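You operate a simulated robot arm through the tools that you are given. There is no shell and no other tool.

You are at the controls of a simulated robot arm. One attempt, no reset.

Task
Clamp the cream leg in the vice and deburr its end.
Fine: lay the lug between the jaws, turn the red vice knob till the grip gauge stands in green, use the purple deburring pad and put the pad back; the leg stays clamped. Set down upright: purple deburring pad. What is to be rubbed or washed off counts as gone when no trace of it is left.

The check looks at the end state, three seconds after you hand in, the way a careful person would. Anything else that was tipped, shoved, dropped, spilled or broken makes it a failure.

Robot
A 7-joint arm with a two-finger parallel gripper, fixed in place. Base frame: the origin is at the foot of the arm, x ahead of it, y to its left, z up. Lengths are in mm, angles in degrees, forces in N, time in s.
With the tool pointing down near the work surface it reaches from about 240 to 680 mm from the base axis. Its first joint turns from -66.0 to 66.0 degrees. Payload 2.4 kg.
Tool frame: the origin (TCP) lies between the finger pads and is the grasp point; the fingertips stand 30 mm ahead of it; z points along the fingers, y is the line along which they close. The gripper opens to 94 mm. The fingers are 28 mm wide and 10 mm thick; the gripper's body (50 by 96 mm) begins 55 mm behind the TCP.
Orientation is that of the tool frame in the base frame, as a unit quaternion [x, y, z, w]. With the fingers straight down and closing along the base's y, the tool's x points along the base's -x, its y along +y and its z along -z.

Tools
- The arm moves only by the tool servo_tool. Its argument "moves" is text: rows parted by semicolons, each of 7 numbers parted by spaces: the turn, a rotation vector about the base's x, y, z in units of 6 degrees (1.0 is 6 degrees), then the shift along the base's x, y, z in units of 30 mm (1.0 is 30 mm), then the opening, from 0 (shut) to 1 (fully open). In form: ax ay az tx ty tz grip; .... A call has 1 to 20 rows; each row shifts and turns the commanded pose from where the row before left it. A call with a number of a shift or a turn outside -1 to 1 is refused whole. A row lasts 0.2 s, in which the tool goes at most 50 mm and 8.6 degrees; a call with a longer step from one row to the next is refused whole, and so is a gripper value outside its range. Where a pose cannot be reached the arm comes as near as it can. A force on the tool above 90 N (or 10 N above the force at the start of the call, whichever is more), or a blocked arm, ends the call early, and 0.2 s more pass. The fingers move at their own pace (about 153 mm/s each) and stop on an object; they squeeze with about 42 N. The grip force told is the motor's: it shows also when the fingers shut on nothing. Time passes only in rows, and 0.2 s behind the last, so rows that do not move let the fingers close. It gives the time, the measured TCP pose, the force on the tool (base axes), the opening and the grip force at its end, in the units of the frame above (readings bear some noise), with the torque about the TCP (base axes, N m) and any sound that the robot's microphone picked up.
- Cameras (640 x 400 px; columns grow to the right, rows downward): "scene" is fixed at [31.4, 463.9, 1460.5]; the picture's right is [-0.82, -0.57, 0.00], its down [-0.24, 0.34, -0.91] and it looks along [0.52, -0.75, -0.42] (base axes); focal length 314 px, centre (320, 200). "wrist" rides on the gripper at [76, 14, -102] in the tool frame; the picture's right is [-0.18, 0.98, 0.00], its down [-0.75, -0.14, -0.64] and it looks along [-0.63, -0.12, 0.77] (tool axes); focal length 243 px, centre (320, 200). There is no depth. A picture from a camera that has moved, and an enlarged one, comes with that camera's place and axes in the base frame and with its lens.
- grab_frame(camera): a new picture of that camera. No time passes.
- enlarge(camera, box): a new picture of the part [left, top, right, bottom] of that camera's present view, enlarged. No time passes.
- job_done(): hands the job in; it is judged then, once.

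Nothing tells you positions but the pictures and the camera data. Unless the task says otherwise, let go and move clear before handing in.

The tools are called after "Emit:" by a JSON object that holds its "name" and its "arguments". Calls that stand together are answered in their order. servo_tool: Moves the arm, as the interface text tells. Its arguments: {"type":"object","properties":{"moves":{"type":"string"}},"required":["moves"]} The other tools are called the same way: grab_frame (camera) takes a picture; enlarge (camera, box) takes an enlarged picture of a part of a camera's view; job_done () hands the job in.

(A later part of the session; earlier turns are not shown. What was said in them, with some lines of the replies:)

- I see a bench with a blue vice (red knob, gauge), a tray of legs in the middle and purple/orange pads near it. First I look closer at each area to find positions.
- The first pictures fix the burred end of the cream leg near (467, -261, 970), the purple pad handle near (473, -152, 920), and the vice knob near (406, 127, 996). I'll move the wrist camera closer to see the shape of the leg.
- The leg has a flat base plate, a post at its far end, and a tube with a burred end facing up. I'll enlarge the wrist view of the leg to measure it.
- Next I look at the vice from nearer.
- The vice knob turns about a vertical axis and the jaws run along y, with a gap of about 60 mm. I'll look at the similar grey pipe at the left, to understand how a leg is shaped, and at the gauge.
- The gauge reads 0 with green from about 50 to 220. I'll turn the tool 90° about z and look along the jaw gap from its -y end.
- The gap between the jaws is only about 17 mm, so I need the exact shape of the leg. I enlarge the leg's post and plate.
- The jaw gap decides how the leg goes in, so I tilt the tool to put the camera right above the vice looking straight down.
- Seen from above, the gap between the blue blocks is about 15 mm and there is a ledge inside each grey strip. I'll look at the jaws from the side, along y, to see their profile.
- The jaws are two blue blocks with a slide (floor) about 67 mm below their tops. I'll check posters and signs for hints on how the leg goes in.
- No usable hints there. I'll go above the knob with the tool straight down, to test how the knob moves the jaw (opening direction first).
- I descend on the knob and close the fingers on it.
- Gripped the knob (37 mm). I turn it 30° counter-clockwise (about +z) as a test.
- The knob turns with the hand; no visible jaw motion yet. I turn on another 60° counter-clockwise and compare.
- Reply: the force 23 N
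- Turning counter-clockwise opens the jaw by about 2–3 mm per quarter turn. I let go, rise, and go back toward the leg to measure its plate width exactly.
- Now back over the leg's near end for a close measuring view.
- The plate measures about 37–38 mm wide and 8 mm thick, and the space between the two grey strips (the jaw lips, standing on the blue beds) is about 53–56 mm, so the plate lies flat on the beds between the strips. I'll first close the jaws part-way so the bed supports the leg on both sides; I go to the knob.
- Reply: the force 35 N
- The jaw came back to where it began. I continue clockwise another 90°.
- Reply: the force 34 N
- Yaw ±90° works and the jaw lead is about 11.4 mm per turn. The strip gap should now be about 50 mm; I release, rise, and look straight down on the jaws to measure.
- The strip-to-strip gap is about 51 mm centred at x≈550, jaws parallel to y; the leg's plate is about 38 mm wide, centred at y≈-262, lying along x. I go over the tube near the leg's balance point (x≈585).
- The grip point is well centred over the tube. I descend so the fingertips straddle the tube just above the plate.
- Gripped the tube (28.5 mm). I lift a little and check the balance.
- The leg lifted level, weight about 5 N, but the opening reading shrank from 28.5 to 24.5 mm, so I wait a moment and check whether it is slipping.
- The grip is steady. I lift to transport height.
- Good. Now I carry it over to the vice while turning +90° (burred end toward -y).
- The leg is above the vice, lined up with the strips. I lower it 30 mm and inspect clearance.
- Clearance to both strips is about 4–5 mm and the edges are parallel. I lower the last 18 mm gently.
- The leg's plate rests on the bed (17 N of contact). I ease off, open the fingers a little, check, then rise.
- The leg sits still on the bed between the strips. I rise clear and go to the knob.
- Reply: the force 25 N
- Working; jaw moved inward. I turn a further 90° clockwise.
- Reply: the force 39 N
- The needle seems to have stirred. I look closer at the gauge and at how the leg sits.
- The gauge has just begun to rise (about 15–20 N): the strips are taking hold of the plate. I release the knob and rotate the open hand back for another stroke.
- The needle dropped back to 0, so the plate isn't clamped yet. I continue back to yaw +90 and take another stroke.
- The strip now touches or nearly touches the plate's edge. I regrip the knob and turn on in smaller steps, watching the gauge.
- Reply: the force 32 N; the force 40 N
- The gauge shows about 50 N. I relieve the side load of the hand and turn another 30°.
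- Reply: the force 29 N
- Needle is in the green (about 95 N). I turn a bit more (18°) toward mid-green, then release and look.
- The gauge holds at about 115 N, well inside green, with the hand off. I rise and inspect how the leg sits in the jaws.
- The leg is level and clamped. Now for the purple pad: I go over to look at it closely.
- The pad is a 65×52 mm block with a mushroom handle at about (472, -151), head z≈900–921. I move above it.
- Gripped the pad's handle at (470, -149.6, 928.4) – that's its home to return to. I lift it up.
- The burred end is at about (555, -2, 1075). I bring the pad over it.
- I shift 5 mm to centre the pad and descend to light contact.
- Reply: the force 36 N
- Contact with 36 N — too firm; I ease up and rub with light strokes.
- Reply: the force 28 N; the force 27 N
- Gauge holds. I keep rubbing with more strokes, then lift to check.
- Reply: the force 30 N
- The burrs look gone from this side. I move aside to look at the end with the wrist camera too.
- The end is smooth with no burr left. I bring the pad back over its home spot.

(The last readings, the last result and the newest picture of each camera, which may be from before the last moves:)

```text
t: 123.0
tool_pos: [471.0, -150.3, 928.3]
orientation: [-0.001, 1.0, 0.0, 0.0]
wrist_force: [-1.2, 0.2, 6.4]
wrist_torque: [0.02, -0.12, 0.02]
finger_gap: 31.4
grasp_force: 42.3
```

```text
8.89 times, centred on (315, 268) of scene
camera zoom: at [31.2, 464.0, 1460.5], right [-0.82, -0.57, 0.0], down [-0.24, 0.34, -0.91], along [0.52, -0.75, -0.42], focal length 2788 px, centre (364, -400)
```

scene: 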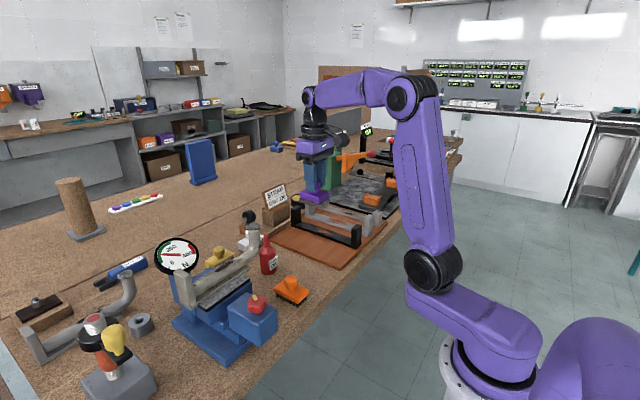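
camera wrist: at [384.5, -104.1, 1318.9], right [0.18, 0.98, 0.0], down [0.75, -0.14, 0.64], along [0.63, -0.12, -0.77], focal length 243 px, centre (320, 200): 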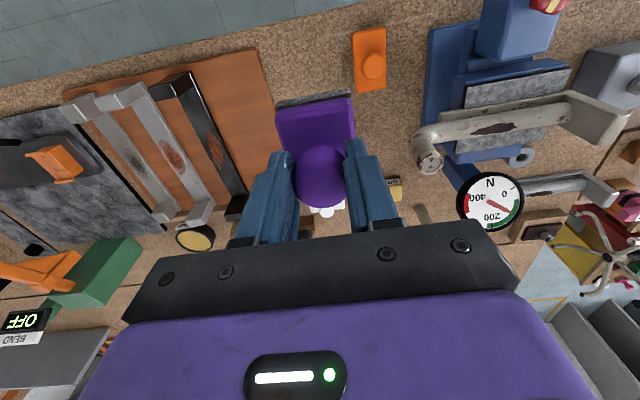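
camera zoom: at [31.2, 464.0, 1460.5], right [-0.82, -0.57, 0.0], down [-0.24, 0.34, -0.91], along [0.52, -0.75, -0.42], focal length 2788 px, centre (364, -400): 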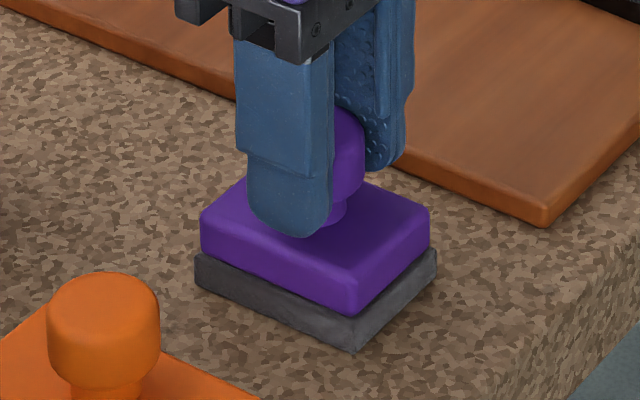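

The pad stands on its old spot (within about 1 mm). I release it and rise.

Emit:
{"name": "servo_tool", "arguments": {"moves": "0 0 0 0 0 0 0.4; 0 0 0 0 0 0 0.8; 0 0 0 0 0 0 0.8; 0 0 0 0 0 0.4 0.8; 0 0 0 0 0 0.8 0.8; 0 0 0 0 0 0.9 0.8; 0 0 0 0 0 0.9 0.8; 0 0 0 0 0 0.9 0.8; 0 0 0 0 0 0.9 0.8; 0 0 0 -0.6 0 0.9 0.8; 0 0 0 -0.6 0 0.9 0.8; 0 0 0 0 0 0 0.8"}}

Emit:
{"name": "grab_frame", "arguments": {"camera": "scene"}}

Emit:
{"name": "enlarge", "arguments": {"camera": "scene", "box": [290, 245, 340, 290]}}

Emit:
{"name": "enlarge", "arguments": {"camera": "scene", "box": [150, 220, 270, 320]}}

Emit:
{"name": "grab_frame", "arguments": {"camera": "wrist"}}

```text
t: 125.6
tool_pos: [435.0, -148.9, 1125.6]
orientation: [-0.001, 1.0, 0.0, -0.001]
wrist_force: [0.1, -0.4, 0.0]
wrist_torque: [-0.02, -0.02, 0.02]
finger_gap: 75.4
grasp_force: 0.1
```

```text
taken
```

scene: 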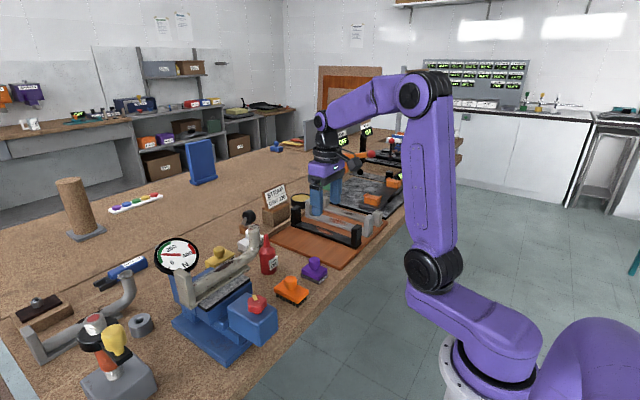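

```text
8.89 times, centred on (315, 268) of scene
camera zoom: at [31.4, 463.9, 1460.5], right [-0.82, -0.57, 0.0], down [-0.24, 0.34, -0.91], along [0.52, -0.75, -0.42], focal length 2788 px, centre (364, -400)
```

zoom: 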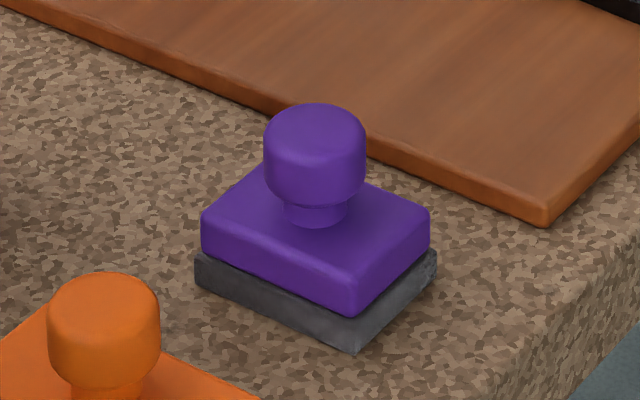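

```text
4.00 times, centred on (210, 270) of scene
camera zoom: at [31.4, 463.9, 1460.5], right [-0.82, -0.57, 0.0], down [-0.24, 0.34, -0.91], along [0.52, -0.75, -0.42], focal length 1254 px, centre (760, -80)
```

zoom: 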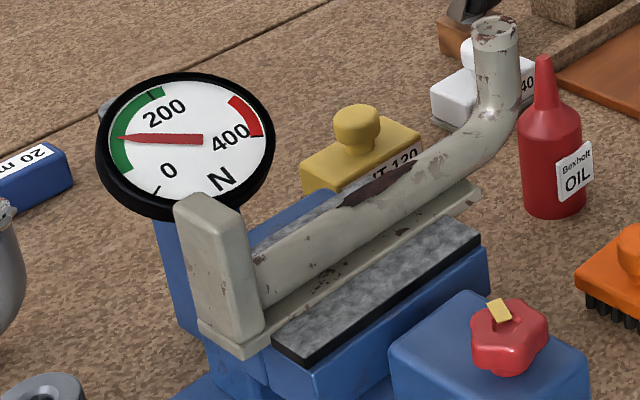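

```text
taken
camera wrist: at [360.3, -136.0, 1228.9], right [0.18, 0.98, 0.0], down [0.76, -0.14, 0.64], along [0.63, -0.12, -0.77], focal length 243 px, centre (320, 200)
```

wrist: 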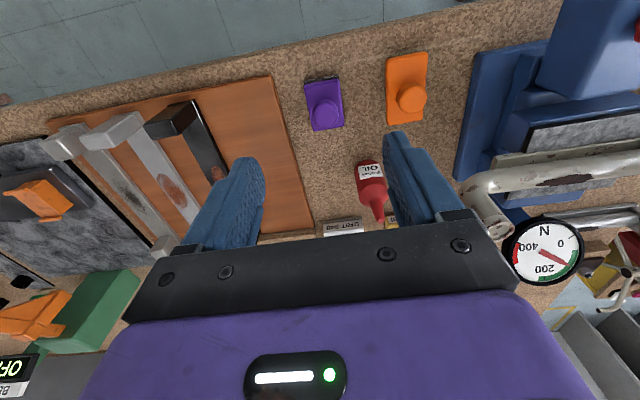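

All looks right: gauge green, leg clamped, pad upright at home. I check the +y end of the jaws to confirm the strips hold the plate (and the beds aren't simply butting together).

Emit:
{"name": "enlarge", "arguments": {"camera": "scene", "box": [195, 290, 240, 325]}}

Emit:
{"name": "enlarge", "arguments": {"camera": "wrist", "box": [480, 90, 640, 210]}}

```text
11.43 times, centred on (218, 308) of scene
camera zoom: at [31.4, 463.9, 1460.5], right [-0.82, -0.57, 0.0], down [-0.24, 0.34, -0.91], along [0.52, -0.75, -0.42], focal length 3584 px, centre (1491, -1029)
```

zoom: 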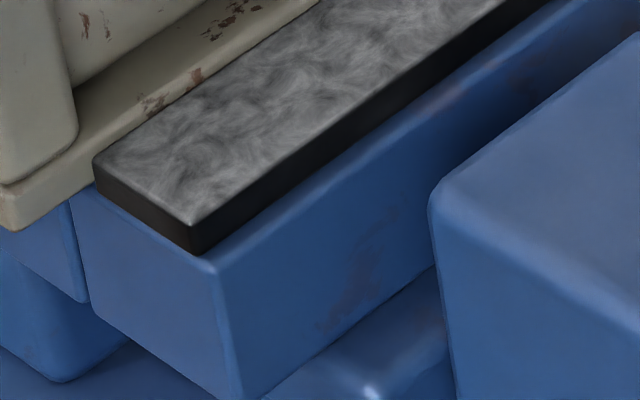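

```text
3.33 times, centred on (560, 150) of wrist
camera zoom: at [360.3, -136.0, 1228.9], right [0.18, 0.98, 0.0], down [0.76, -0.14, 0.64], along [0.63, -0.12, -0.77], focal length 809 px, centre (-480, 367)
```

zoom: 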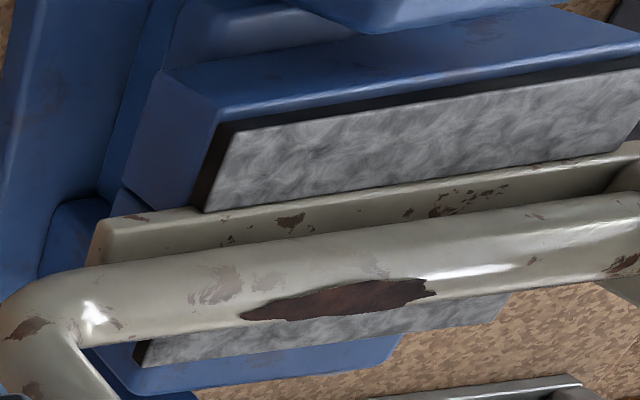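

Emit:
{"name": "enlarge", "arguments": {"camera": "scene", "box": [188, 290, 216, 312]}}

```text
16.00 times, centred on (202, 301) of scene
camera zoom: at [31.4, 463.9, 1460.5], right [-0.82, -0.57, 0.0], down [-0.24, 0.34, -0.91], along [0.52, -0.75, -0.42], focal length 5018 px, centre (2208, -1416)
```

zoom: 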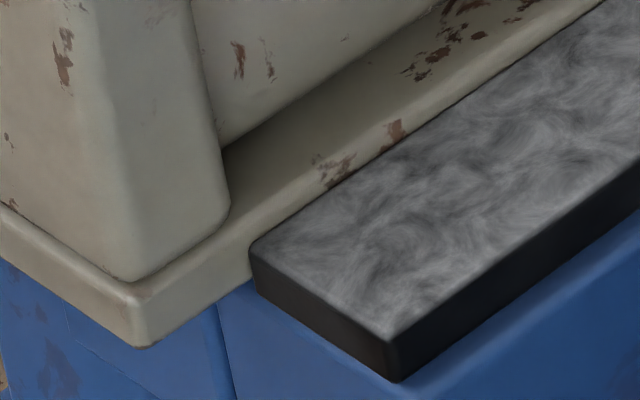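

The view is not conclusive about the far side, so I take a straight-down look at both strip/plate contacts.

Emit:
{"name": "servo_tool", "arguments": {"moves": "0 0 0 0 0 0.9 1; 0 0 0 0 0 0.7 1; 0 0 1 0.244 0.613 0 1; 0 0 1 0.244 0.613 0 1; 0 0 1 0.244 0.613 0 1; 0 0 1 0.244 0.613 0 1; 0 0 1 0.244 0.613 0 1; 0 0 1 0.244 0.613 0 1; 0 0 1 0.244 0.613 0 1; 0 0 1 0.244 0.613 0 1; 0 0 1 0.244 0.613 0 1; 0 0 1 0.244 0.613 0 1; 0 0 1 0.244 0.613 0 1; 0 0 1 0.244 0.613 0 1; 0 0 1 0.244 0.613 0 1; 0 0 1 0.244 0.613 0 1; 0 0 1 0.244 0.613 0 1; 0 0 0 0 0 0 1"}}

Emit:
{"name": "servo_tool", "arguments": {"moves": "-0.936 0 0 0.1 0 0 1; -0.936 0 0 0.1 0 0 1; -0.936 0 0 0.1 0 0 1; -0.936 0 0 0.1 0 0 1; -0.936 0 0 0.1 0 0 1; -0.936 0 0 0.1 0 0 1; -0.936 0 0 0.1 0 0 1; 0 0 0 0 0 0 1"}}

Emit:
{"name": "enlarge", "arguments": {"camera": "wrist", "box": [240, 100, 400, 220]}}

Emit:
{"name": "enlarge", "arguments": {"camera": "wrist", "box": [290, 140, 360, 190]}}

```text
t: 129.4
tool_pos: [544.7, 128.5, 1174.2]
orientation: [0.709, -0.706, 0.001, 0.002]
wrist_force: [0.5, 0.6, -0.1]
wrist_torque: [0.02, -0.02, 0.03]
finger_gap: 93.9
grasp_force: 0.0
```

```text
t: 131.2
tool_pos: [565.2, 126.8, 1174.2]
orientation: [0.666, -0.665, 0.238, 0.24]
wrist_force: [0.7, 0.5, 0.0]
wrist_torque: [0.04, 0.0, -0.05]
finger_gap: 94.0
grasp_force: 0.0
```

```text
3.33 times, centred on (320, 160) of wrist
camera zoom: at [552.3, 132.5, 1301.5], right [-0.98, 0.14, -0.12], down [0.14, 0.99, 0.02], along [0.12, 0.0, -0.99], focal length 809 px, centre (320, 333)
```

zoom: 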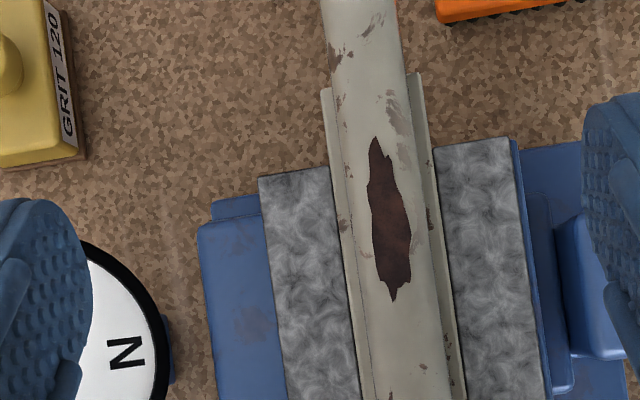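

```text
8.00 times, centred on (325, 165) of wrist
camera zoom: at [552.3, 132.5, 1301.5], right [-0.98, 0.14, -0.12], down [0.14, 0.99, 0.02], along [0.12, 0.0, -0.99], focal length 1941 px, centre (280, 480)
```

zoom: 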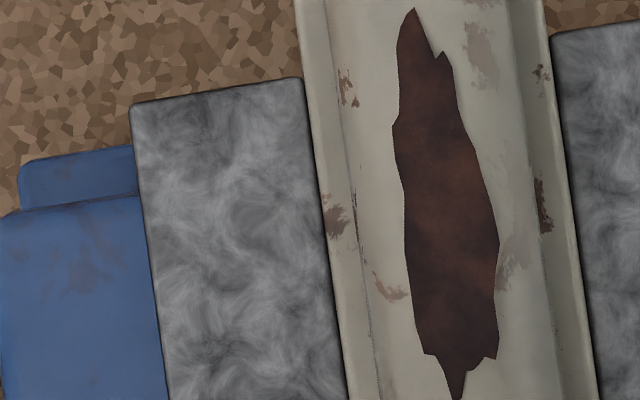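

Both strips press flush on the plate's edges: the leg is truly clamped. I straighten the tool, rise clear, and take a last look.

Emit:
{"name": "servo_tool", "arguments": {"moves": "0.936 0 0 -0.3 0 0.4 1; 0.936 0 0 -0.3 0 0.4 1; 0.936 0 0 -0.3 0 0.4 1; 0.936 0 0 -0.3 0 0.4 1; 0.936 0 0 -0.3 0 0.4 1; 0.936 0 0 -0.3 0 0.4 1; 0.936 0 0 -0.3 0 0.4 1; 0 0 0 -0.8 -0.6 0 1; 0 0 0 -0.8 -0.6 0 1; 0 0 0 -0.8 -0.6 0 1; 0 0 0 0 0 0 1"}}

Emit:
{"name": "grab_frame", "arguments": {"camera": "scene"}}

Emit:
{"name": "enlarge", "arguments": {"camera": "scene", "box": [145, 230, 215, 280]}}

Emit:
{"name": "enlarge", "arguments": {"camera": "scene", "box": [150, 180, 400, 340]}}

```text
t: 133.6
tool_pos: [430.4, 73.5, 1257.6]
orientation: [0.708, -0.706, 0.0, 0.001]
wrist_force: [-0.4, -0.2, -0.5]
wrist_torque: [-0.02, 0.0, -0.01]
finger_gap: 94.0
grasp_force: 0.0
```

```text
taken
```

scene: 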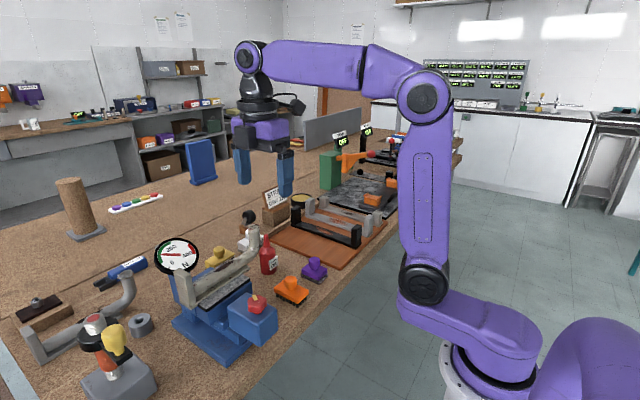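

```text
8.00 times, centred on (180, 255) of scene
camera zoom: at [31.4, 463.9, 1460.5], right [-0.82, -0.57, 0.0], down [-0.24, 0.34, -0.91], along [0.52, -0.75, -0.42], focal length 2509 px, centre (1440, -240)
```

zoom: 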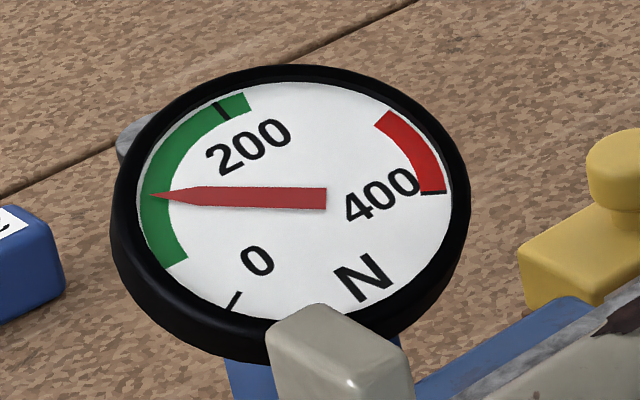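

```text
2.50 times, centred on (275, 260) of scene
camera zoom: at [31.4, 463.9, 1460.5], right [-0.82, -0.57, 0.0], down [-0.24, 0.34, -0.91], along [0.52, -0.75, -0.42], focal length 784 px, centre (432, 50)
```

zoom: 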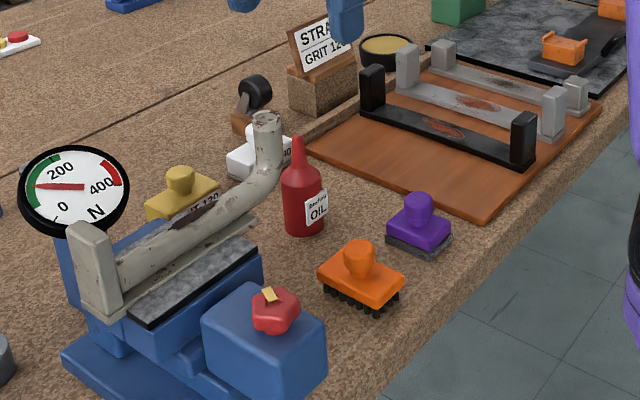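

The gauge needle is steady in green, the leg is clamped with a clean end, the purple pad stands upright at home, and nothing else has been disturbed. The arm is clear, so I hand in.

Emit:
{"name": "job_done", "arguments": {}}

```text
The job is handed in.
```

The cream leg is clamped in the vice, its end is deburred, and I handed the job in. I don't have the judging result.

- **Clamp:** The leg's flat plate (which I took to be the lug) lies on the vice bed. Both grey strips press flush against its edges in a straight-down view. The gauge held at about 115 N, inside the green, with the hand off the knob.
- **Deburring:** I rubbed the end with the purple pad at roughly 27–36 N. Close-up pictures from both cameras show no burr left. The brown marks still on the end look like the same paint chips as on the rest of the leg.
- **Pad:** It stands upright within about 1–2 mm of where I picked it up.
- **Everything else:** Nothing else looked moved or tipped in the last pictures. The fingers were open and the arm was clear when I handed in.

Early on I opened the vice a quarter turn to see which way the knob worked, then closed it again before laying the leg in.
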